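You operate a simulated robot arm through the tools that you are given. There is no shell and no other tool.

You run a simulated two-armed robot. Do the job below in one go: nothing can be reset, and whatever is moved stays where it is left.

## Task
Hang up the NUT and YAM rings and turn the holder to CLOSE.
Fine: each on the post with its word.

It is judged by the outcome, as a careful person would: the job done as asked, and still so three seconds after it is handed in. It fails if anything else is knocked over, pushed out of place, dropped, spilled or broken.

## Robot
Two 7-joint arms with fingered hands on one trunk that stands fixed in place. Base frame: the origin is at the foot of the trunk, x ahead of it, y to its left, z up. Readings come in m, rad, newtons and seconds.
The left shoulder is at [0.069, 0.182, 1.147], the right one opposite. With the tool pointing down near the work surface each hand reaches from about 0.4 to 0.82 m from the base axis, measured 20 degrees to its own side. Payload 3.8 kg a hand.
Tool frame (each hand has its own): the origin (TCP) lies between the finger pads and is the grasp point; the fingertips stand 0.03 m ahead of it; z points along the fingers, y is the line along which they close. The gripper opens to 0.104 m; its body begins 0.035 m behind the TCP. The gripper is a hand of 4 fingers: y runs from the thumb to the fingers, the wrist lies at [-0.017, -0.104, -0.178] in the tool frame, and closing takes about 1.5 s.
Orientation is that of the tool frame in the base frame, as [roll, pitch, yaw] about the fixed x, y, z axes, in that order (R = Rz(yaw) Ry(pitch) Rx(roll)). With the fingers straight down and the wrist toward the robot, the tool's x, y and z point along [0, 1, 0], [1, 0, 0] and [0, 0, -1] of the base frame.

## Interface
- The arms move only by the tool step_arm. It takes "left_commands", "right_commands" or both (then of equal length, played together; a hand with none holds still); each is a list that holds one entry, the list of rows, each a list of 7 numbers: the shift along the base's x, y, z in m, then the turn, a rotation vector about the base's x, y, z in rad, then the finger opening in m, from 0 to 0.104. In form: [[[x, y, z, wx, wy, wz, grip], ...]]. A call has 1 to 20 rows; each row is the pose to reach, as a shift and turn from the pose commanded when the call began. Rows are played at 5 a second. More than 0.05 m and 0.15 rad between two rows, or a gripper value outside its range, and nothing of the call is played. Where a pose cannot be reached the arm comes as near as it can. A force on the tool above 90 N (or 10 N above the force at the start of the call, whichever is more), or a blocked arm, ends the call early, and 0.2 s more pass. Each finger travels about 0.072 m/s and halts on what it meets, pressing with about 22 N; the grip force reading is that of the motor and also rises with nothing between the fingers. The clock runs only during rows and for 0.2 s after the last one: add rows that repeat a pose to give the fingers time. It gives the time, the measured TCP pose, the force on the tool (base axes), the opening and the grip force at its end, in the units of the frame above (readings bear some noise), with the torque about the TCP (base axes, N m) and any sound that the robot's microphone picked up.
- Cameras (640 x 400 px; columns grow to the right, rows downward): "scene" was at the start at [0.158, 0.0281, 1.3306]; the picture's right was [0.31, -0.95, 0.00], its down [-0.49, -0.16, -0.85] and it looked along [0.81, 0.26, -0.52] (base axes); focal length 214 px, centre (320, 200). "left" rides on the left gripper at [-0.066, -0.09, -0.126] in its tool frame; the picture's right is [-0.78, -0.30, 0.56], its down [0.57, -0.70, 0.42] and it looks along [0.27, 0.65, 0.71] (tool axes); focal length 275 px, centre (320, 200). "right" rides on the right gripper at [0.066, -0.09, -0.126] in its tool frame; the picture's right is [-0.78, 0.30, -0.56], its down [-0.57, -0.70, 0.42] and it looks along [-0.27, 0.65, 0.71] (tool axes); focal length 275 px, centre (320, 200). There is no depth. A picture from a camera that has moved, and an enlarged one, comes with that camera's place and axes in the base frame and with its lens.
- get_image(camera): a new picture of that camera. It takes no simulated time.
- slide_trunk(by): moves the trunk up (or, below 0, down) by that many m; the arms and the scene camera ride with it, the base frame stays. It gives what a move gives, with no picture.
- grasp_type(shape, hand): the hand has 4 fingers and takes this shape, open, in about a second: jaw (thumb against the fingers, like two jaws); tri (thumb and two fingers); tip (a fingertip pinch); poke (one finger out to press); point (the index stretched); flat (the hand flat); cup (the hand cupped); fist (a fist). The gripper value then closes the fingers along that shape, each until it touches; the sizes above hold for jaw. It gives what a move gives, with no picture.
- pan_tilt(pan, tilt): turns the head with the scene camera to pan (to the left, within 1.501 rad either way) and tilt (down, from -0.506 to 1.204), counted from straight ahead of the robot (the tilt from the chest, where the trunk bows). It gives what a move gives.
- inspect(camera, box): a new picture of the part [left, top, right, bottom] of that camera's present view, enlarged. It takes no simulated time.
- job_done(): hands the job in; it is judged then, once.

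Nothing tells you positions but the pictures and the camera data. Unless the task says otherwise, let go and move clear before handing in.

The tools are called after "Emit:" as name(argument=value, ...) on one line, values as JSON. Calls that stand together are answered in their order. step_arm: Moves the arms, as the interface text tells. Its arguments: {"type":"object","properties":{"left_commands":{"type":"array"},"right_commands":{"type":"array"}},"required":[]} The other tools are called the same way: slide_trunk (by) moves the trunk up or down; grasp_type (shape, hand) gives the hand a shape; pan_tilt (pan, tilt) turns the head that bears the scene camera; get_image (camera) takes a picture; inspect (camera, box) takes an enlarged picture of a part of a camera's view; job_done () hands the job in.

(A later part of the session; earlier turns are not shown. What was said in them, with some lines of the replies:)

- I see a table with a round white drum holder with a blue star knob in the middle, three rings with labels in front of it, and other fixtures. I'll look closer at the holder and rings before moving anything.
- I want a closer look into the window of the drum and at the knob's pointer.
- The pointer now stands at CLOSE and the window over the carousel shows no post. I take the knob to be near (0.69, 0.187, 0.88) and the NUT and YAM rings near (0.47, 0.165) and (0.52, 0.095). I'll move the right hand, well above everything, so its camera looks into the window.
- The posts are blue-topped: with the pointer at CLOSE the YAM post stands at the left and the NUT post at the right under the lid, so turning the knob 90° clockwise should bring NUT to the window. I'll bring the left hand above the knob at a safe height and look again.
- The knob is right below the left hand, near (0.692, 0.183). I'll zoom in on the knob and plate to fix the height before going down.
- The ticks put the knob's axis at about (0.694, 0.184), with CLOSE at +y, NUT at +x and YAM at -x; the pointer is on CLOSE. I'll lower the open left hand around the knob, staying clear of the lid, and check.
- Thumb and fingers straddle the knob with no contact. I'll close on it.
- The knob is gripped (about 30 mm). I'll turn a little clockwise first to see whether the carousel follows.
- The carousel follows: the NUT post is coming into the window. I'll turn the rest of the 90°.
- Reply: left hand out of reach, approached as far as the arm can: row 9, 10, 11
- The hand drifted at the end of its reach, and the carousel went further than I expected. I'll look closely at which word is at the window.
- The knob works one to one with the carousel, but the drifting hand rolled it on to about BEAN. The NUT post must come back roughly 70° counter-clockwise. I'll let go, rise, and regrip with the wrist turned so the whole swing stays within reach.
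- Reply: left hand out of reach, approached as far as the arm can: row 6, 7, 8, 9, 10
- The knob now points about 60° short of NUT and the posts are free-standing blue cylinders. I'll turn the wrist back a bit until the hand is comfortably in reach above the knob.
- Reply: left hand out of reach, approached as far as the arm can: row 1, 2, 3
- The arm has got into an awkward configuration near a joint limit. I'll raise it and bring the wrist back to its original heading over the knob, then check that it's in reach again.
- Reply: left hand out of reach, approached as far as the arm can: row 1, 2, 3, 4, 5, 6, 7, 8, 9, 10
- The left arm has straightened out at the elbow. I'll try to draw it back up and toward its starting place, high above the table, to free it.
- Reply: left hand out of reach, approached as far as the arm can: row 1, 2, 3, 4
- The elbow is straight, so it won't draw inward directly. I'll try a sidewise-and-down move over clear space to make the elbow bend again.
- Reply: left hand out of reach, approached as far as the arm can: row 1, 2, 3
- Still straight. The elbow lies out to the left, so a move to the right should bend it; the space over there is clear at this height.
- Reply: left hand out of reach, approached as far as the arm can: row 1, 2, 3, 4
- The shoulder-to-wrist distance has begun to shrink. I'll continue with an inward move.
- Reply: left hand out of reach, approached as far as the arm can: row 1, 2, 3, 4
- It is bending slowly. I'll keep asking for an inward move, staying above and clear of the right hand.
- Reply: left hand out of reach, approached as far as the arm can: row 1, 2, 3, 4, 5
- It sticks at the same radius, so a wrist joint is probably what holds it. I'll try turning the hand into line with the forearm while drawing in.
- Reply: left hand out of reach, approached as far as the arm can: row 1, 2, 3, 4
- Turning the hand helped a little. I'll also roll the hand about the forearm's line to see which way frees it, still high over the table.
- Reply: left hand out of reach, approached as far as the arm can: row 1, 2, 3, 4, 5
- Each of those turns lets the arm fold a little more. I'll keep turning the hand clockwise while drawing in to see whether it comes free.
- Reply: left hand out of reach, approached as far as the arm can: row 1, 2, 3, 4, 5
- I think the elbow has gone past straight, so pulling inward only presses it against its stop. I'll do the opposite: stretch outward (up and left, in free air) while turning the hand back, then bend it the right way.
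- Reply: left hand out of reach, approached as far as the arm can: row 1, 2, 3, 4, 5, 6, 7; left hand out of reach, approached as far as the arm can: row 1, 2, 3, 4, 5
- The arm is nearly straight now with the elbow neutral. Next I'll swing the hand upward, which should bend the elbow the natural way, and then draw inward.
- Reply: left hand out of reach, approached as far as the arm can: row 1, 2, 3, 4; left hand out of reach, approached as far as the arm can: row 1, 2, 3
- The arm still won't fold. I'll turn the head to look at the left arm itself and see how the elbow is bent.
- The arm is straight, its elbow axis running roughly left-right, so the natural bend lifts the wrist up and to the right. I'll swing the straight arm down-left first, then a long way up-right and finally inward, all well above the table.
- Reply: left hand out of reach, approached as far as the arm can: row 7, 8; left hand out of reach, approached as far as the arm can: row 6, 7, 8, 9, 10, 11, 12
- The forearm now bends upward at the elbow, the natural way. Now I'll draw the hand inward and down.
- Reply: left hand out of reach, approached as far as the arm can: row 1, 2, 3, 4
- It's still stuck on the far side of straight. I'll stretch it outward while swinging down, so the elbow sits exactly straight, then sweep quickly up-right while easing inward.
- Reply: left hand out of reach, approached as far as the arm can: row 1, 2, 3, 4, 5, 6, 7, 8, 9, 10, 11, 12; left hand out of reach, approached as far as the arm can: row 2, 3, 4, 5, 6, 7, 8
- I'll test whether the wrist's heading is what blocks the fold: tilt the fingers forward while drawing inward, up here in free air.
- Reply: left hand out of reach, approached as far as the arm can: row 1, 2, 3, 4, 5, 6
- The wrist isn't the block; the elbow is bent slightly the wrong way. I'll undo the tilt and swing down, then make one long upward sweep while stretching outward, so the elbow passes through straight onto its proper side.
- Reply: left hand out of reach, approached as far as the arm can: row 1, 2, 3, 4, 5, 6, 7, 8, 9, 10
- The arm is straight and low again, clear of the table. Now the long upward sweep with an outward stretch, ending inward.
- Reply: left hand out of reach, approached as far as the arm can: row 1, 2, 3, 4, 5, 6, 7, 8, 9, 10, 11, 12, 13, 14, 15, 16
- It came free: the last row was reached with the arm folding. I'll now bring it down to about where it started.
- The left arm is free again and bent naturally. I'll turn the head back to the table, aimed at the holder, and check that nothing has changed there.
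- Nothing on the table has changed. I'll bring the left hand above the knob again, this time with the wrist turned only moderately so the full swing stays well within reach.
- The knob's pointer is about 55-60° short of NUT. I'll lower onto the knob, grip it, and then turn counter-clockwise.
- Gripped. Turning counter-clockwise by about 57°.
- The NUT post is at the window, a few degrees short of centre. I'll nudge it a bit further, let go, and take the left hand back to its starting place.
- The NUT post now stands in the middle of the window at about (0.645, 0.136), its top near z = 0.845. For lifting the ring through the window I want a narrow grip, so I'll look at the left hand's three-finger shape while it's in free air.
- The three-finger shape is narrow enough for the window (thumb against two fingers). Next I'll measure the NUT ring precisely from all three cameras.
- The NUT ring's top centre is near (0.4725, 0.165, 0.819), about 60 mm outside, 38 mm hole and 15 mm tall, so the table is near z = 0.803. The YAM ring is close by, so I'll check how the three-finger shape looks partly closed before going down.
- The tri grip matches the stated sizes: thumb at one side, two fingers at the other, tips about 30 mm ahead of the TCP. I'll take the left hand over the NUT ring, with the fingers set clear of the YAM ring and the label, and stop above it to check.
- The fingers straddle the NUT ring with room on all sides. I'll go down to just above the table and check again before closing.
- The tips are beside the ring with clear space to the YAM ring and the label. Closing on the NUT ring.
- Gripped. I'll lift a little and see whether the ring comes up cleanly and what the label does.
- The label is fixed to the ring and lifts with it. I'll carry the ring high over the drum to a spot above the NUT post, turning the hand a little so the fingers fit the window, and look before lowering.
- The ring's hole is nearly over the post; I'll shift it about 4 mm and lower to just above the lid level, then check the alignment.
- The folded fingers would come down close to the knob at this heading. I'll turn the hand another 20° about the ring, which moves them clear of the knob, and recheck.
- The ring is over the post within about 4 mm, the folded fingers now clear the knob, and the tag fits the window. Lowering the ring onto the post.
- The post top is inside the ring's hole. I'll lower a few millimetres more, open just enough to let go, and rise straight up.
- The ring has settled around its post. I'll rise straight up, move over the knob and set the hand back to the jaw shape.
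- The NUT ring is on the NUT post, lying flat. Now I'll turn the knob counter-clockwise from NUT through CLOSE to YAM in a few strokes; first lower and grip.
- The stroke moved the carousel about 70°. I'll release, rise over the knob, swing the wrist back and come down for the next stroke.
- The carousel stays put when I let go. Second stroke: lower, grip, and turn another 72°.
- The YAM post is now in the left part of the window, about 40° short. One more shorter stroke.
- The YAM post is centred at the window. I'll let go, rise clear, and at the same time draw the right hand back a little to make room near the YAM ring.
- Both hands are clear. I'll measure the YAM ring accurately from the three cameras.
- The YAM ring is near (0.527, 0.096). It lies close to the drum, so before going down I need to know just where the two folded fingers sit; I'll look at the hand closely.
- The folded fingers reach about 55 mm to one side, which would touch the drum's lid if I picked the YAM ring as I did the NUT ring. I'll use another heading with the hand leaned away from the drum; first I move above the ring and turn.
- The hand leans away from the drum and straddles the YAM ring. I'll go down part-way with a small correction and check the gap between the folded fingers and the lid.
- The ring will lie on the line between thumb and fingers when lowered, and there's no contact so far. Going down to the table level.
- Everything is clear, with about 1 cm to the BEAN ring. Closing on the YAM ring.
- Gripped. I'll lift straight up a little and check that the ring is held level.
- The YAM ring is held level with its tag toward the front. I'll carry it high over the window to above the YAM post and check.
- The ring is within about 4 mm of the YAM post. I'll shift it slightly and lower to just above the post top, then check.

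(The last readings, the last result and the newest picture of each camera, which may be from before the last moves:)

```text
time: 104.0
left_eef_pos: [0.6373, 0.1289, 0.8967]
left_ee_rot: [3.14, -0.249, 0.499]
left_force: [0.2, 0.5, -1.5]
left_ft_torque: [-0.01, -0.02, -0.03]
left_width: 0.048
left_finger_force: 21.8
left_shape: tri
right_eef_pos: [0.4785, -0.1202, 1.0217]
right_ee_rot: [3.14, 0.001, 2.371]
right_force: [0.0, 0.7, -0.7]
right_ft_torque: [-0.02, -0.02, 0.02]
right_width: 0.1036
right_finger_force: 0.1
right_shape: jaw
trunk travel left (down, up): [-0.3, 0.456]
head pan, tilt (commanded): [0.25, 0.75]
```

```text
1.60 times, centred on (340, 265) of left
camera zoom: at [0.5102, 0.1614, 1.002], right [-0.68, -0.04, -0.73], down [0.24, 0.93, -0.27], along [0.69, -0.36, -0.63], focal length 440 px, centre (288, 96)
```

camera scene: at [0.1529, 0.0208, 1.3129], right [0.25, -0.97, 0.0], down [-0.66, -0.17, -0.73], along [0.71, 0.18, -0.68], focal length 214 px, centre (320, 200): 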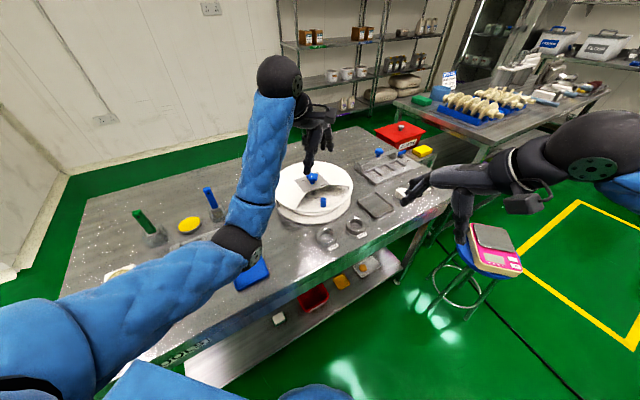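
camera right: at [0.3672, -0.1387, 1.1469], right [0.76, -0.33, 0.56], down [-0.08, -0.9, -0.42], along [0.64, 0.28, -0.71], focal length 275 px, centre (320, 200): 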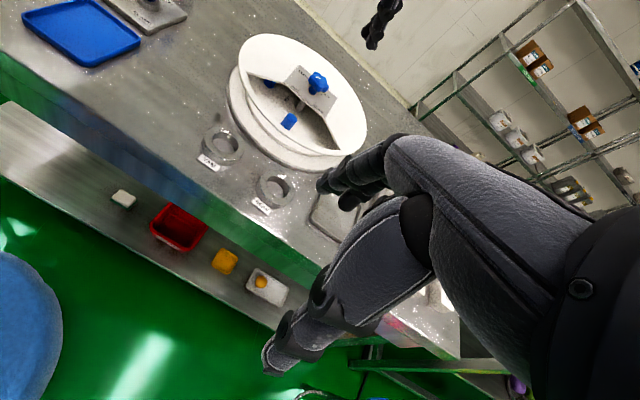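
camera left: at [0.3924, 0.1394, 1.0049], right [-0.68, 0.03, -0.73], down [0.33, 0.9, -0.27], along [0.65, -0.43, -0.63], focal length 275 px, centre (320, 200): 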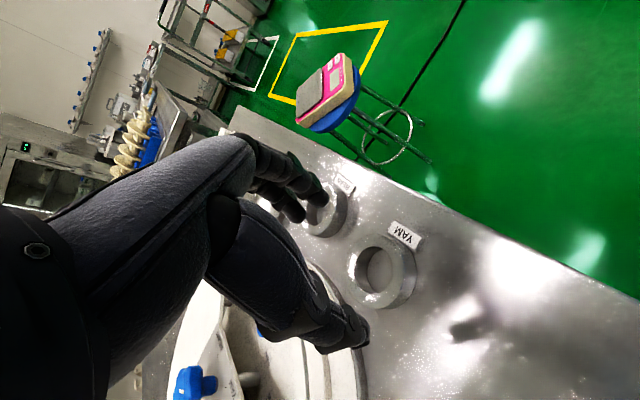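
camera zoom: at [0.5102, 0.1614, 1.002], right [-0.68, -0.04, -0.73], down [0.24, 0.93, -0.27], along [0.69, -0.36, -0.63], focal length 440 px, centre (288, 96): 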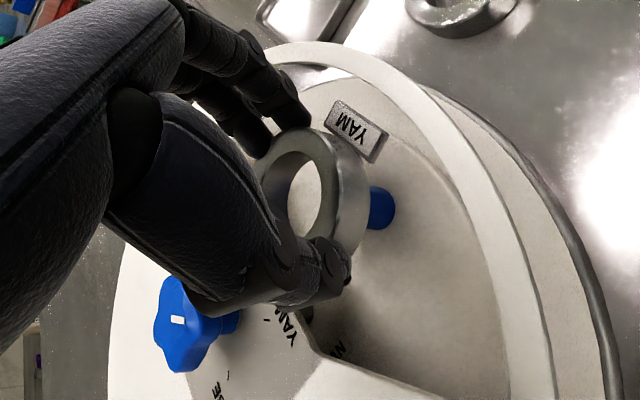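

Ring and post line up well (within about 3 mm). Lowering onto the post.

Emit:
step_arm(left_commands=[[[0, 0, -0.012, 0, 0, 0, 0.04], [0, 0, -0.024, 0, 0, 0, 0.04], [0, 0, -0.0355, 0, 0, 0, 0.04], [0, 0, -0.0355, 0, 0, 0, 0.04]]])

Emit:
inspect(camera="right", box=[220, 20, 360, 150])

Emit:
inspect(camera="scene", box=[275, 140, 365, 230])

Emit:
inspect(camera="left", box=[220, 140, 460, 390])

```text
time: 105.0
left_eef_pos: [0.6364, 0.128, 0.8584]
left_ee_rot: [-3.141, -0.25, 0.501]
left_force: [-0.3, 1.0, -1.2]
left_ft_torque: [-0.01, -0.01, -0.01]
left_width: 0.0478
left_finger_force: 22.1
left_shape: tri
right_eef_pos: [0.4778, -0.1214, 1.0224]
right_ee_rot: [-3.141, 0.001, 2.369]
right_force: [-0.1, 0.4, 0.3]
right_ft_torque: [0.04, 0.02, -0.01]
right_width: 0.1037
right_finger_force: 0.1
right_shape: jaw
trunk travel left (down, up): [-0.3, 0.456]
head pan, tilt (commanded): [0.25, 0.75]
```

```text
3.08 times, centred on (290, 85) of right
camera zoom: at [0.3672, -0.1387, 1.1469], right [0.76, -0.33, 0.56], down [-0.08, -0.9, -0.42], along [0.64, 0.28, -0.71], focal length 847 px, centre (412, 554)
```

zoom: 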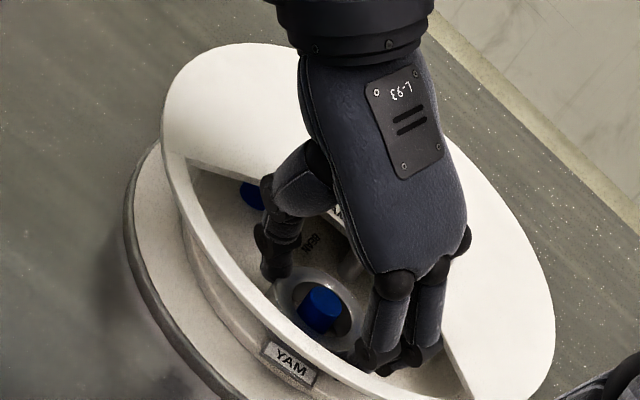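

```text
4.44 times, centred on (320, 185) of scene
camera zoom: at [0.1529, 0.0208, 1.3129], right [0.25, -0.97, 0.0], down [-0.66, -0.17, -0.73], along [0.71, 0.18, -0.68], focal length 953 px, centre (320, 267)
```

zoom: 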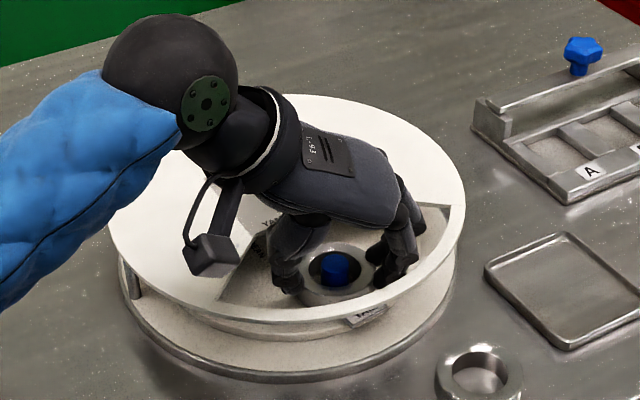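

```text
1.60 times, centred on (340, 265) of left
camera zoom: at [0.5093, 0.1612, 0.9653], right [-0.68, -0.04, -0.73], down [0.24, 0.93, -0.27], along [0.69, -0.36, -0.63], focal length 440 px, centre (288, 96)
```

zoom: 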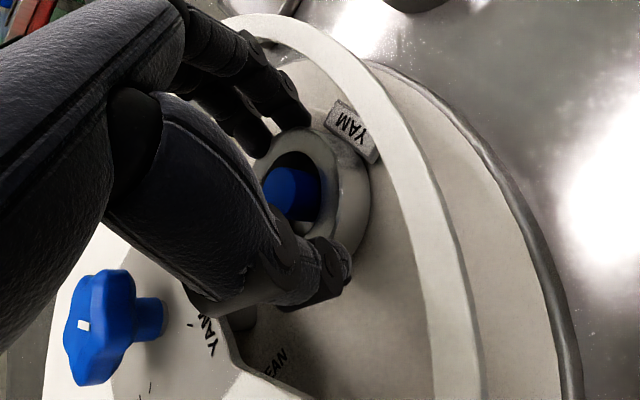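

The post is inside the ring's hole. Releasing and rising straight up.

Emit:
step_arm(left_commands=[[[0, 0, 0, 0, 0, 0, 0.055], [0, 0, 0, 0, 0, 0, 0.066], [0, 0, 0, 0, 0, 0, 0.07], [0, 0, 0, 0, 0, 0, 0.07], [0, 0, 0, 0, 0, 0, 0.07]]])

Emit:
inspect(camera="left", box=[220, 140, 460, 390])

Emit:
inspect(camera="right", box=[220, 20, 360, 150])

```text
time: 106.2
left_eef_pos: [0.6366, 0.1283, 0.8598]
left_ee_rot: [3.141, -0.25, 0.5]
left_force: [0.7, 0.5, 0.1]
left_ft_torque: [-0.03, 0.0, -0.01]
left_width: 0.0696
left_finger_force: 0.0
left_shape: tri
right_eef_pos: [0.4785, -0.1205, 1.0236]
right_ee_rot: [3.141, 0.001, 2.369]
right_force: [0.0, -0.7, -0.7]
right_ft_torque: [-0.01, -0.02, 0.0]
right_width: 0.1037
right_finger_force: 0.1
right_shape: jaw
trunk travel left (down, up): [-0.3, 0.456]
head pan, tilt (commanded): [0.25, 0.75]
```

```text
1.60 times, centred on (340, 265) of left
camera zoom: at [0.5093, 0.1613, 0.9657], right [-0.68, -0.04, -0.73], down [0.24, 0.93, -0.27], along [0.69, -0.36, -0.63], focal length 440 px, centre (288, 96)
```

zoom: 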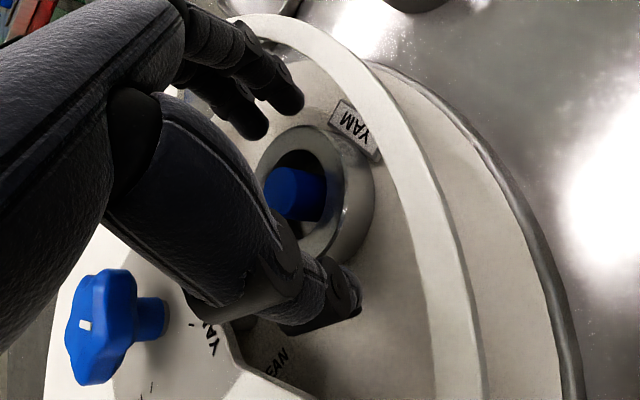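

```text
3.08 times, centred on (290, 85) of right
camera zoom: at [0.3672, -0.1386, 1.1469], right [0.76, -0.33, 0.56], down [-0.08, -0.9, -0.42], along [0.64, 0.28, -0.71], focal length 847 px, centre (412, 554)
```

zoom: 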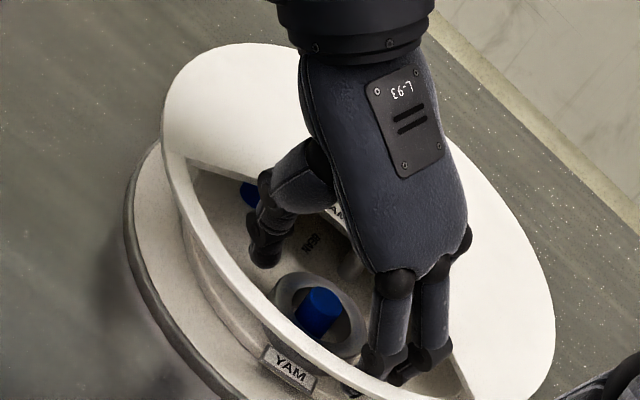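

The YAM ring is down on its post. I'll rise out, straighten the hand, and go above the knob.

Emit:
step_arm(left_commands=[[[0, 0, 0.02, 0, 0, 0, 0.07], [0, 0, 0.05, 0, 0, 0, 0.07], [0, 0, 0.09, 0, 0, 0, 0.07], [0, 0, 0.13, 0, 0, 0, 0.07]]])

Emit:
step_arm(left_commands=[[[0.01, 0.01, 0.02, -0.06, 0.11, 0, 0.07], [0.025, 0.025, 0.04, -0.1199, 0.2194, 0, 0.08], [0.04, 0.04, 0.042, -0.1199, 0.2194, 0, 0.09], [0.0575, 0.0555, 0.042, -0.1199, 0.2194, 0, 0.104]]])

Emit:
step_arm(left_commands=[[[0, 0, 0, 0, 0, 0.135, 0.104], [0, 0, 0, 0, 0, 0.27, 0.104], [0, 0, 0, 0, 0, 0.405, 0.104], [0, 0, 0, 0, 0, 0.54, 0.104], [0, 0, 0, 0, 0, 0.675, 0.104], [0, 0, 0, 0, 0, 0.81, 0.104], [0, 0, 0, 0, 0, 0.945, 0.104], [0, 0, 0, 0, 0, 1.08, 0.104], [0, 0, 0, 0, 0, 1.215, 0.104], [0, 0, 0, 0, 0, 1.35, 0.104]]])

Emit:
grasp_type(hand="left", shape="jaw")

Emit:
inspect(camera="scene", box=[265, 140, 365, 235])

Emit:
inspect(camera="right", box=[220, 20, 380, 170])

Emit:
get_image(camera="left")

```text
time: 107.2
left_eef_pos: [0.6377, 0.1283, 0.992]
left_ee_rot: [-3.141, -0.25, 0.5]
left_force: [0.1, -0.1, 0.3]
left_ft_torque: [-0.03, 0.05, -0.02]
left_width: 0.0699
left_finger_force: 0.1
left_shape: tri
right_eef_pos: [0.478, -0.1205, 1.0226]
right_ee_rot: [3.141, 0.0, 2.37]
right_force: [-0.3, 1.0, 0.8]
right_ft_torque: [0.03, -0.03, 0.0]
right_width: 0.1038
right_finger_force: 0.2
right_shape: jaw
trunk travel left (down, up): [-0.3, 0.456]
head pan, tilt (commanded): [0.25, 0.75]
```

```text
time: 108.2
left_eef_pos: [0.6968, 0.1851, 1.0327]
left_ee_rot: [3.141, 0.001, 0.499]
left_force: [-0.3, 0.3, -0.4]
left_ft_torque: [0.01, 0.01, 0.01]
left_width: 0.1036
left_finger_force: 0.1
left_shape: tri
right_eef_pos: [0.479, -0.1194, 1.0217]
right_ee_rot: [3.14, 0.001, 2.369]
right_force: [-0.3, 0.3, 0.6]
right_ft_torque: [0.0, 0.02, 0.0]
right_width: 0.104
right_finger_force: 0.1
right_shape: jaw
trunk travel left (down, up): [-0.3, 0.456]
head pan, tilt (commanded): [0.25, 0.75]
```

```text
time: 110.4
left_eef_pos: [0.6951, 0.1848, 1.0336]
left_ee_rot: [-3.141, 0.001, 1.854]
left_force: [0.2, -1.1, -0.7]
left_ft_torque: [-0.02, -0.04, -0.01]
left_width: 0.1036
left_finger_force: 0.0
left_shape: tri
right_eef_pos: [0.4786, -0.1211, 1.0211]
right_ee_rot: [-3.14, 0.0, 2.371]
right_force: [-0.8, 0.8, 0.4]
right_ft_torque: [-0.01, 0.03, -0.02]
right_width: 0.1037
right_finger_force: 0.1
right_shape: jaw
trunk travel left (down, up): [-0.3, 0.456]
head pan, tilt (commanded): [0.25, 0.75]
```

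```text
time: 111.3
left_eef_pos: [0.6957, 0.1836, 1.0329]
left_ee_rot: [3.141, 0.001, 1.849]
left_force: [0.0, -0.4, -0.2]
left_ft_torque: [0.0, 0.01, -0.01]
left_width: 0.1037
left_finger_force: 0.0
left_shape: jaw
right_eef_pos: [0.4785, -0.1206, 1.0223]
right_ee_rot: [3.141, 0.0, 2.37]
right_force: [0.7, 0.3, -1.2]
right_ft_torque: [-0.02, 0.02, 0.0]
right_width: 0.1038
right_finger_force: 0.1
right_shape: jaw
trunk travel left (down, up): [-0.3, 0.456]
head pan, tilt (commanded): [0.25, 0.75]
```

```text
4.21 times, centred on (315, 188) of scene
camera zoom: at [0.1528, 0.0208, 1.3129], right [0.25, -0.97, 0.0], down [-0.66, -0.17, -0.73], along [0.71, 0.18, -0.68], focal length 903 px, centre (341, 253)
```

zoom: 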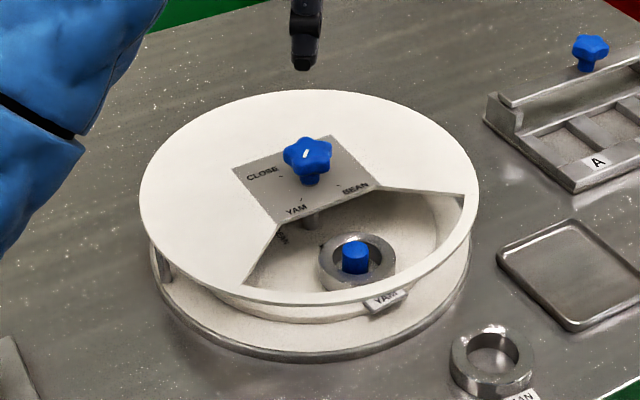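

```text
2.67 times, centred on (300, 95) of right
camera zoom: at [0.3672, -0.1387, 1.1469], right [0.76, -0.33, 0.56], down [-0.08, -0.9, -0.42], along [0.64, 0.28, -0.71], focal length 734 px, centre (373, 480)
```

zoom: 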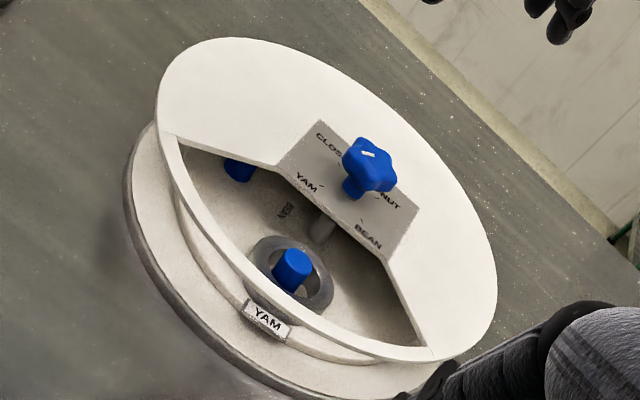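

```text
taken
camera left: at [0.6261, 0.0956, 1.1586], right [-0.07, -0.83, -0.56], down [-0.83, 0.36, -0.42], along [0.55, 0.43, -0.71], focal length 275 px, centre (320, 200)
```

left: 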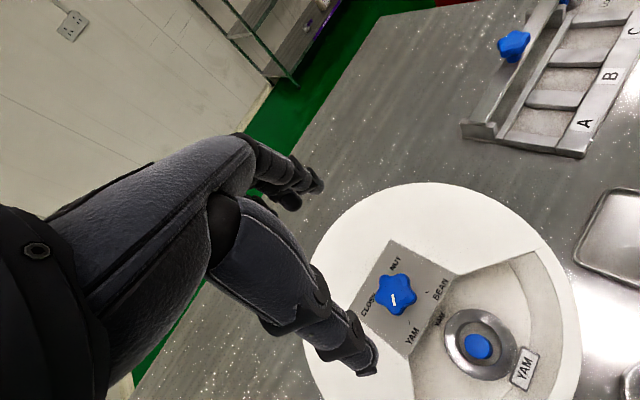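

Both rings are on their posts and the YAM tag clears the rim and pillars. Now I'll turn clockwise from YAM to CLOSE: lower, grip, first stroke of about 69°.

Emit:
step_arm(left_commands=[[[-0.0013, 0, -0.035, 0, 0, 0, 0.104], [-0.0013, 0, -0.07, 0, 0, 0, 0.104], [-0.0013, 0, -0.1, 0, 0, 0, 0.104], [-0.0013, 0, -0.1247, 0, 0, 0, 0.104], [-0.0013, 0, -0.1247, 0, 0, 0, 0.06], [-0.0013, 0, -0.1247, 0, 0, 0, 0.03], [-0.0013, 0, -0.1247, 0, 0, 0, 0.02], [-0.0013, 0, -0.1247, 0, 0, 0, 0.02], [-0.0013, 0, -0.1247, 0, 0, 0, 0.02]]])

Emit:
step_arm(left_commands=[[[0, 0, 0, 0, 0, -0.11, 0.02], [0, 0, 0, 0, 0, -0.22, 0.02], [0, 0, 0, 0, 0, -0.33, 0.02], [0, 0, 0, 0, 0, -0.44, 0.02], [0, 0, 0, 0, 0, -0.55, 0.02], [0, 0, 0, 0, 0, -0.66, 0.02], [0, 0, 0, 0, 0, -0.77, 0.02], [0, 0, 0, 0, 0, -0.88, 0.02], [0, 0, 0, 0, 0, -0.99, 0.02], [0, 0, 0, 0, 0, -1.1, 0.02], [0, 0, 0, 0, 0, -1.2, 0.02], [0, 0, 0, 0, 0, -1.2, 0.02]]])

Emit:
inspect(camera="scene", box=[265, 140, 365, 235])

Emit:
inspect(camera="right", box=[220, 20, 380, 170])

```text
time: 113.3
left_eef_pos: [0.6939, 0.1843, 0.9067]
left_ee_rot: [-3.138, 0.001, 1.849]
left_force: [-2.2, -1.5, -0.6]
left_ft_torque: [-0.06, 0.01, 0.0]
left_width: 0.0296
left_finger_force: 22.2
left_shape: jaw
right_eef_pos: [0.478, -0.1201, 1.0228]
right_ee_rot: [3.141, -0.001, 2.37]
right_force: [0.0, 0.1, -1.0]
right_ft_torque: [-0.04, 0.03, 0.02]
right_width: 0.1037
right_finger_force: 0.1
right_shape: jaw
trunk travel left (down, up): [-0.3, 0.456]
head pan, tilt (commanded): [0.25, 0.75]
```

```text
time: 115.9
left_eef_pos: [0.6941, 0.1848, 0.9078]
left_ee_rot: [-3.141, 0.001, 0.649]
left_force: [-6.6, -3.2, -4.4]
left_ft_torque: [-0.07, 0.1, 0.03]
left_width: 0.0296
left_finger_force: 21.9
left_shape: jaw
right_eef_pos: [0.4778, -0.1203, 1.0223]
right_ee_rot: [-3.142, -0.001, 2.371]
right_force: [-0.3, 0.1, 0.2]
right_ft_torque: [-0.03, -0.02, 0.0]
right_width: 0.1035
right_finger_force: 0.2
right_shape: jaw
trunk travel left (down, up): [-0.3, 0.456]
head pan, tilt (commanded): [0.25, 0.75]
```

```text
4.21 times, centred on (315, 188) of scene
camera zoom: at [0.1527, 0.0205, 1.3129], right [0.25, -0.97, 0.0], down [-0.66, -0.17, -0.73], along [0.71, 0.18, -0.68], focal length 903 px, centre (341, 253)
```

zoom: 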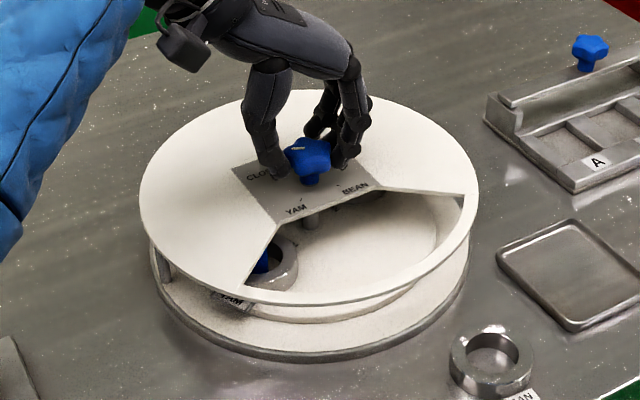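

```text
2.67 times, centred on (300, 95) of right
camera zoom: at [0.367, -0.139, 1.1469], right [0.76, -0.33, 0.56], down [-0.08, -0.9, -0.42], along [0.64, 0.28, -0.71], focal length 734 px, centre (373, 480)
```

zoom: 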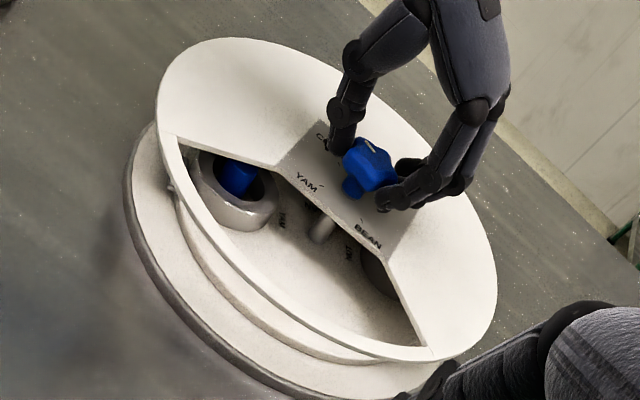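

The YAM ring is swinging toward the left and NUT toward the right. I'll release and measure how far the pointer still is from CLOSE.

Emit:
step_arm(left_commands=[[[0, 0, 0, 0, 0, 0, 0.06], [0, 0, 0, 0, 0, 0, 0.104], [0, 0, 0, 0, 0, 0, 0.104], [0, 0, 0, 0, 0, 0, 0.104], [0, 0, 0.03, 0, 0, 0, 0.104], [0, 0, 0.065, 0, 0, 0, 0.104], [0, 0, 0.1, 0, 0, 0.12, 0.104], [0, 0, 0.12, 0, 0, 0.25, 0.104], [0, 0, 0.12, 0, 0, 0.38, 0.104], [0, 0, 0.12, 0, 0, 0.51, 0.104], [0, 0, 0.12, 0, 0, 0.64, 0.104], [0, 0, 0.12, 0, 0, 0.77, 0.104], [0, 0, 0.12, 0, 0, 0.9, 0.104], [0, 0, 0.12, 0, 0, 0.9, 0.104]]])

Emit:
inspect(camera="left", box=[330, 220, 490, 360])

Emit:
inspect(camera="right", box=[220, 20, 380, 170])

Emit:
inspect(camera="scene", box=[280, 150, 350, 220])

```text
time: 118.9
left_eef_pos: [0.6934, 0.185, 1.026]
left_ee_rot: [3.141, 0.0, 1.553]
left_force: [0.0, 0.0, -0.6]
left_ft_torque: [0.01, 0.0, 0.03]
left_width: 0.1035
left_finger_force: 0.0
left_shape: jaw
right_eef_pos: [0.4782, -0.1195, 1.0216]
right_ee_rot: [-3.141, 0.0, 2.369]
right_force: [0.4, -0.4, -0.5]
right_ft_torque: [0.0, 0.05, -0.03]
right_width: 0.1038
right_finger_force: 0.0
right_shape: jaw
trunk travel left (down, up): [-0.3, 0.456]
head pan, tilt (commanded): [0.25, 0.75]
```

```text
2.86 times, centred on (410, 290) of left
camera zoom: at [0.6016, 0.1196, 1.1535], right [-0.31, -0.77, -0.56], down [-0.69, 0.59, -0.42], along [0.65, 0.25, -0.71], focal length 786 px, centre (63, -57)
```

zoom: 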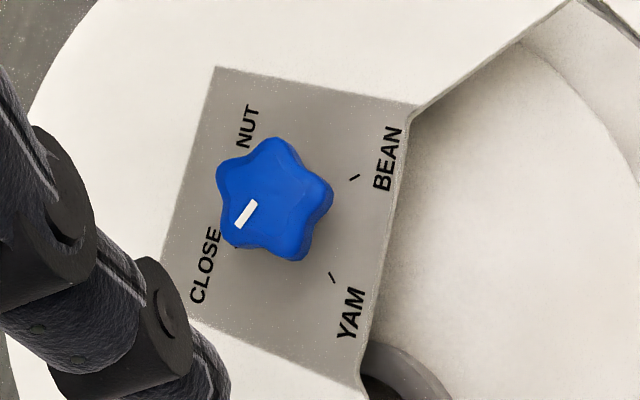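

```text
2.67 times, centred on (300, 95) of right
camera zoom: at [0.3672, -0.1386, 1.1469], right [0.76, -0.33, 0.56], down [-0.08, -0.9, -0.42], along [0.64, 0.28, -0.71], focal length 734 px, centre (373, 480)
```

zoom: 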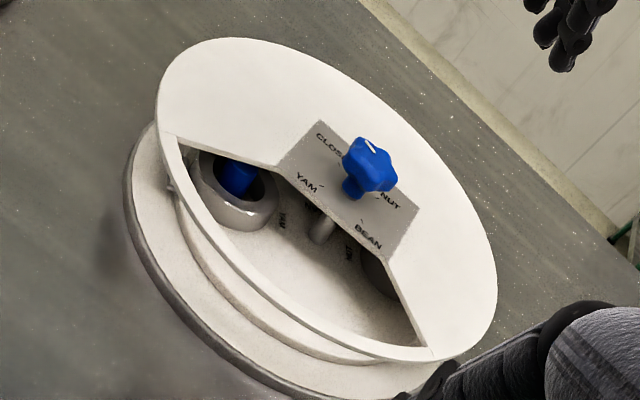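

```text
5.71 times, centred on (315, 185) of scene
camera zoom: at [0.1528, 0.021, 1.3129], right [0.25, -0.97, 0.0], down [-0.66, -0.17, -0.73], along [0.71, 0.18, -0.68], focal length 1226 px, centre (349, 286)
```

zoom: 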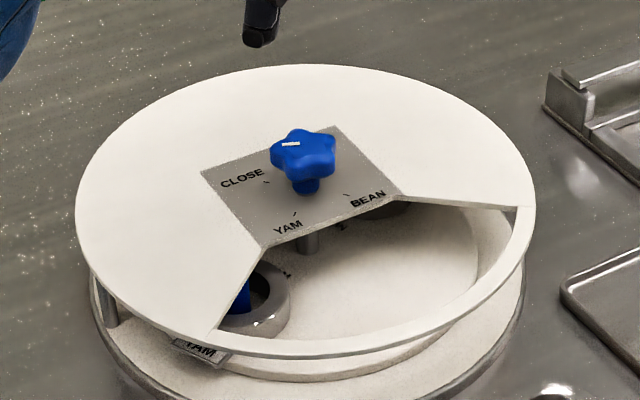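

The pointer is at roughly 113-118°, so about 25° remains to CLOSE (90°). I'll grip again and turn about 23°, then compare with the first picture.

Emit:
step_arm(left_commands=[[[0.0005, -0.0008, -0.035, 0, 0, 0, 0.104], [0.0005, -0.0008, -0.07, 0, 0, 0, 0.104], [0.0005, -0.0008, -0.1, 0, 0, 0, 0.104], [0.0005, -0.0008, -0.118, 0, 0, 0, 0.104], [0.0005, -0.0008, -0.118, 0, 0, 0, 0.06], [0.0005, -0.0008, -0.118, 0, 0, 0, 0.03], [0.0005, -0.0008, -0.118, 0, 0, 0, 0.02], [0.0005, -0.0008, -0.118, 0, 0, 0, 0.02], [0.0005, -0.0008, -0.118, 0, 0, 0, 0.02], [0.0005, -0.0008, -0.118, 0, 0, -0.1, 0.02], [0.0005, -0.0008, -0.118, 0, 0, -0.2, 0.02], [0.0005, -0.0008, -0.118, 0, 0, -0.3, 0.02], [0.0005, -0.0008, -0.118, 0, 0, -0.4, 0.02], [0.0005, -0.0008, -0.118, 0, 0, -0.4, 0.02]]])

Emit:
step_arm(left_commands=[[[0, 0, 0, 0, 0, 0, 0.06], [0, 0, 0, 0, 0, 0, 0.104], [0, 0, 0, 0, 0, 0, 0.104], [0, 0, 0, 0, 0, 0, 0.104], [0, 0, 0.03, 0, 0, 0, 0.104], [0, 0, 0.065, 0, 0, 0, 0.104], [0, 0, 0.1, 0, 0, 0.1, 0.104], [0, 0, 0.12, 0, 0, 0.2, 0.104], [0, 0, 0.121, 0, 0, 0.3, 0.104], [0, 0, 0.121, 0, 0, 0.42, 0.104], [0, 0, 0.121, 0, 0, 0.42, 0.104]]])

Emit:
inspect(camera="left", box=[330, 220, 490, 360])

Emit:
inspect(camera="right", box=[220, 20, 380, 170])

Emit:
inspect(camera="scene", box=[280, 150, 350, 220])

```text
time: 121.9
left_eef_pos: [0.6953, 0.1841, 0.9105]
left_ee_rot: [-3.139, 0.0, 1.151]
left_force: [-3.1, -1.6, -3.6]
left_ft_torque: [-0.07, 0.06, -0.04]
left_width: 0.0289
left_finger_force: 21.7
left_shape: jaw
right_eef_pos: [0.4776, -0.1205, 1.0218]
right_ee_rot: [-3.141, 0.0, 2.37]
right_force: [-0.8, -0.3, -0.7]
right_ft_torque: [0.0, 0.03, 0.01]
right_width: 0.1037
right_finger_force: 0.0
right_shape: jaw
trunk travel left (down, up): [-0.3, 0.456]
head pan, tilt (commanded): [0.25, 0.75]
```

```text
time: 124.3
left_eef_pos: [0.694, 0.1847, 1.0312]
left_ee_rot: [3.141, 0.0, 1.571]
left_force: [-0.4, -0.2, -0.4]
left_ft_torque: [-0.04, -0.01, -0.02]
left_width: 0.1037
left_finger_force: 0.1
left_shape: jaw
right_eef_pos: [0.4797, -0.1205, 1.0223]
right_ee_rot: [3.141, 0.002, 2.37]
right_force: [-1.9, -0.3, 0.0]
right_ft_torque: [0.01, 0.01, -0.02]
right_width: 0.104
right_finger_force: 0.2
right_shape: jaw
trunk travel left (down, up): [-0.3, 0.456]
head pan, tilt (commanded): [0.25, 0.75]
```

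```text
2.86 times, centred on (410, 290) of left
camera zoom: at [0.604, 0.1169, 1.1571], right [-0.29, -0.78, -0.56], down [-0.7, 0.57, -0.42], along [0.65, 0.27, -0.71], focal length 786 px, centre (63, -57)
```

zoom: 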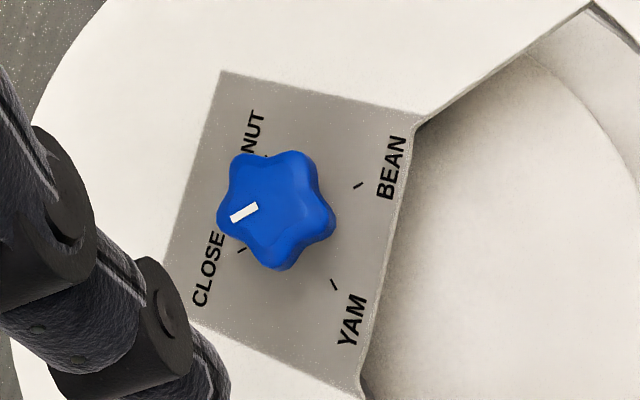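

```text
2.67 times, centred on (300, 95) of right
camera zoom: at [0.3672, -0.1386, 1.1469], right [0.76, -0.33, 0.56], down [-0.08, -0.9, -0.42], along [0.64, 0.28, -0.71], focal length 734 px, centre (373, 480)
```

zoom: 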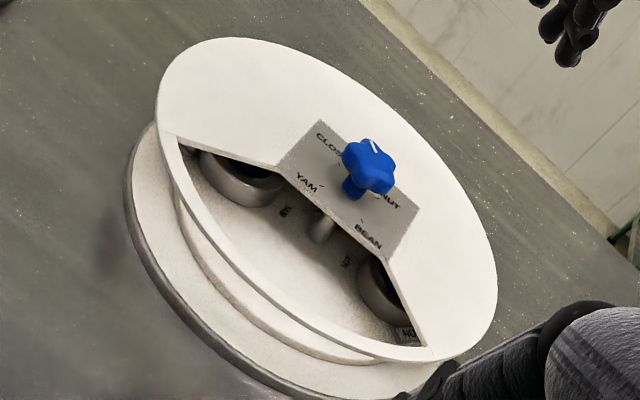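

```text
5.71 times, centred on (315, 185) of scene
camera zoom: at [0.1528, 0.021, 1.3129], right [0.25, -0.97, 0.0], down [-0.66, -0.17, -0.73], along [0.71, 0.18, -0.68], focal length 1226 px, centre (349, 286)
```

zoom: 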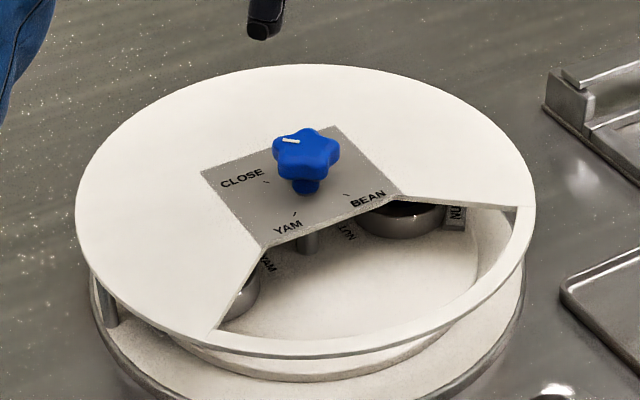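

The pointer now matches the first picture: it lies on the CLOSE tick to within a couple of degrees, with NUT and YAM back under the lid at either side. I'll take both hands clear and then check everything once more.

Emit:
step_arm(left_commands=[[[-0.01, 0.008, 0.03, 0, 0, 0, 0.104], [-0.04, 0.03, 0.055, 0, 0, 0, 0.104], [-0.07, 0.053, 0.08, 0, 0, 0, 0.104], [-0.1, 0.077, 0.105, 0, 0, 0, 0.104], [-0.13, 0.1, 0.13, 0, 0, 0, 0.104], [-0.16, 0.124, 0.155, 0, 0, 0, 0.104], [-0.19, 0.147, 0.18, 0, 0, 0, 0.104], [-0.22, 0.17, 0.205, 0, 0, 0, 0.104], [-0.234, 0.183, 0.218, 0, 0, 0, 0.104]]], right_commands=[[[0, -0.005, 0.02, 0, 0, 0, 0.104], [0, -0.01, 0.04, 0, 0, 0, 0.104], [0, -0.015, 0.06, 0, 0, 0, 0.104], [0, -0.02, 0.08, 0, 0, 0, 0.104], [0, -0.025, 0.1, 0, 0, 0, 0.104], [0, -0.03, 0.12, 0, 0, 0, 0.104], [0, -0.035, 0.14, 0, 0, 0, 0.104], [0, -0.04, 0.15, 0, 0, 0, 0.104], [0, -0.04, 0.15, 0, 0, 0, 0.104]]])

Emit:
get_image(camera="scene")

Emit:
inspect(camera="scene", box=[265, 145, 365, 245])

Emit:
get_image(camera="right")

Emit:
inspect(camera="left", box=[380, 80, 640, 290])

```text
time: 126.3
left_eef_pos: [0.4591, 0.3659, 1.2488]
left_ee_rot: [3.141, 0.0, 1.571]
left_force: [0.3, 0.6, 0.0]
left_ft_torque: [0.0, -0.01, 0.01]
left_width: 0.1037
left_finger_force: 0.1
left_shape: jaw
right_eef_pos: [0.48, -0.1603, 1.1745]
right_ee_rot: [-3.141, -0.001, 2.37]
right_force: [0.2, 0.5, -0.4]
right_ft_torque: [-0.01, 0.0, 0.01]
right_width: 0.1038
right_finger_force: 0.1
right_shape: jaw
trunk travel left (down, up): [-0.3, 0.456]
head pan, tilt (commanded): [0.25, 0.75]
```

```text
taken
camera scene: at [0.1526, 0.021, 1.3129], right [0.25, -0.97, 0.0], down [-0.66, -0.17, -0.73], along [0.71, 0.18, -0.68], focal length 214 px, centre (320, 200)
```

scene: 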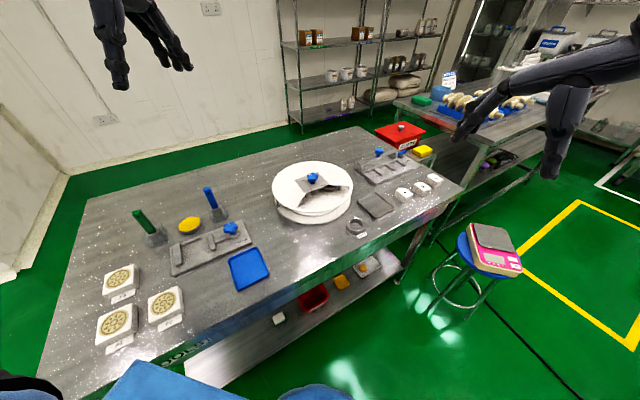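

```text
4.00 times, centred on (315, 195) of scene
camera zoom: at [0.1526, 0.021, 1.3129], right [0.25, -0.97, 0.0], down [-0.66, -0.17, -0.73], along [0.71, 0.18, -0.68], focal length 858 px, centre (340, 220)
```

zoom: 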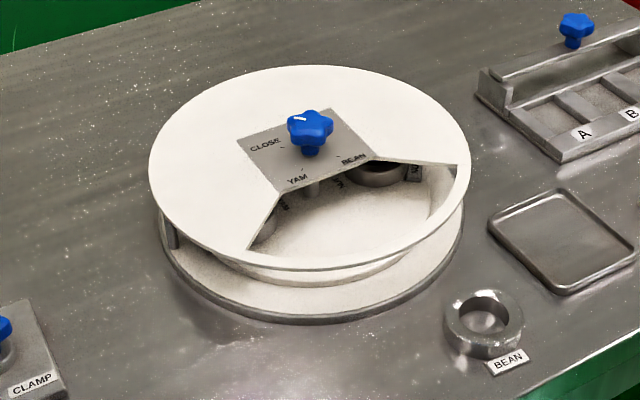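

```text
taken
camera right: at [0.3676, -0.1789, 1.2985], right [0.76, -0.33, 0.56], down [-0.08, -0.9, -0.42], along [0.64, 0.28, -0.71], focal length 275 px, centre (320, 200)
```

right: 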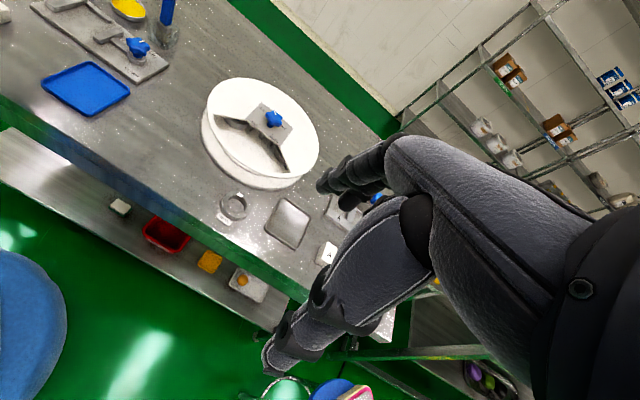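

```text
1.90 times, centred on (510, 185) of left
camera zoom: at [0.3702, 0.2996, 1.3747], right [-0.3, -0.78, -0.56], down [-0.7, 0.57, -0.42], along [0.65, 0.26, -0.71], focal length 524 px, centre (-42, 229)
```

zoom: 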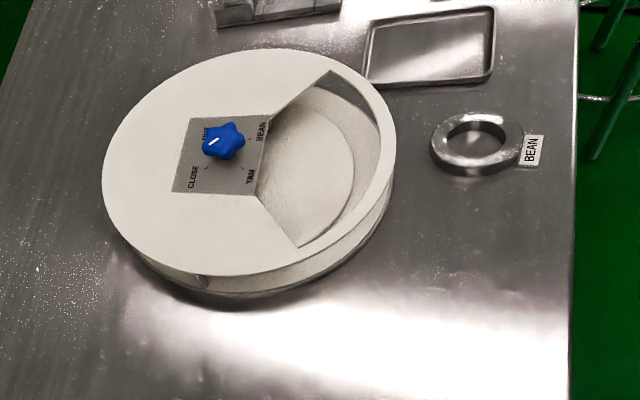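

This view is the same as the first one, so I can compare the pointer directly. One last close look.

Emit:
inspect(camera="left", box=[400, 110, 550, 230])

Emit:
pan_tilt(pan=0.312, tilt=0.546)

Emit:
inspect(camera="scene", box=[300, 210, 370, 270])

Emit:
get_image(camera="scene")

```text
3.33 times, centred on (475, 170) of left
camera zoom: at [0.3702, 0.2996, 1.3747], right [-0.3, -0.78, -0.56], down [-0.7, 0.57, -0.42], along [0.65, 0.26, -0.71], focal length 918 px, centre (-197, 300)
```

zoom: 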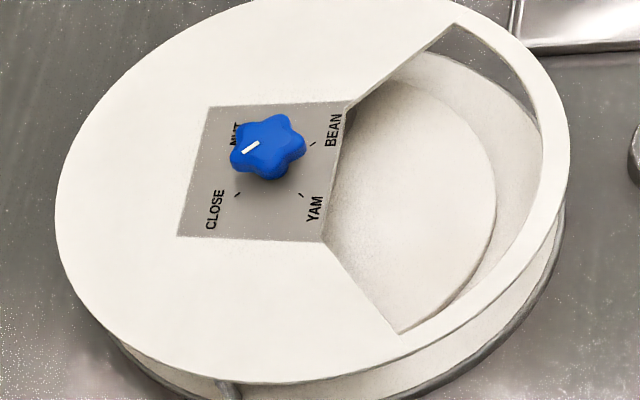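

```text
time: 127.1
left_eef_pos: [0.4616, 0.3663, 1.247]
left_ee_rot: [-3.141, 0.0, 1.571]
left_force: [0.2, 0.1, 0.1]
left_ft_torque: [0.0, -0.01, -0.03]
left_width: 0.1034
left_finger_force: 0.2
left_shape: jaw
right_eef_pos: [0.4789, -0.1607, 1.1741]
right_ee_rot: [3.141, 0.0, 2.37]
right_force: [-0.1, -0.1, 0.5]
right_ft_torque: [0.02, 0.03, -0.01]
right_width: 0.1038
right_finger_force: 0.3
right_shape: jaw
trunk travel left (down, up): [-0.3, 0.456]
head pan, tilt (commanded): [0.312, 0.546]
```

```text
6.67 times, centred on (335, 240) of scene
camera zoom: at [0.158, 0.0281, 1.3305], right [0.31, -0.95, 0.0], down [-0.5, -0.16, -0.85], along [0.81, 0.26, -0.52], focal length 1430 px, centre (220, -67)
```

zoom: 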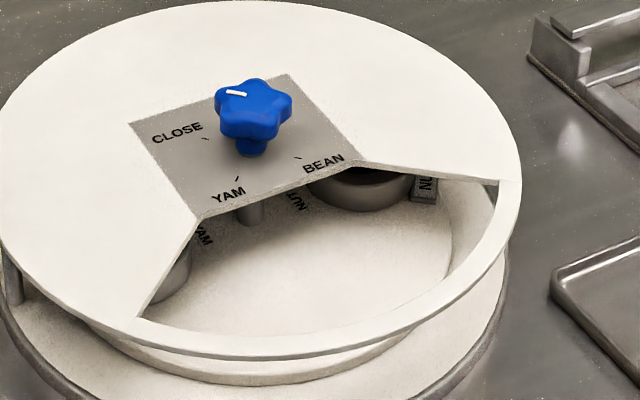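

```text
taken
camera scene: at [0.158, 0.0281, 1.3305], right [0.31, -0.95, 0.0], down [-0.5, -0.16, -0.85], along [0.81, 0.26, -0.52], focal length 214 px, centre (320, 200)
```

scene: 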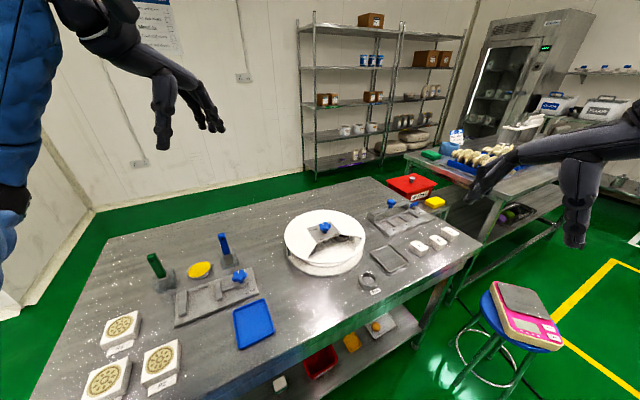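

The knob and the words on the carousel sit exactly as in the first picture, so the holder is at CLOSE. The NUT and YAM rings lie on their own posts under the lid, and everything else on the table is where it was. Both hands are clear, so I'm handing in.

Emit:
job_done()

```text
The job is handed in.
```

The NUT ring is on the NUT post, the YAM ring is on the YAM post, and the holder is turned back to CLOSE. I've handed the job in, but I haven't seen a verdict.

- **Rings:** I saw each post standing in its ring's hole before I turned the carousel. With the holder at CLOSE the lid hides the posts, but the parts of both rings still showing are where they should be.
- **Holder:** At the end, the pointer and the words on the carousel looked the same as in the first CLOSE picture.
- **Everything else:** The BEAN ring and the other things on the table look unmoved. Both hands let go and are well clear.

On the first turn of the knob, the left hand ran out of reach and turned the holder past NUT to about BEAN. The left arm then locked with its elbow straight. I freed it in clear air and turned the holder back to NUT before hanging any ring.
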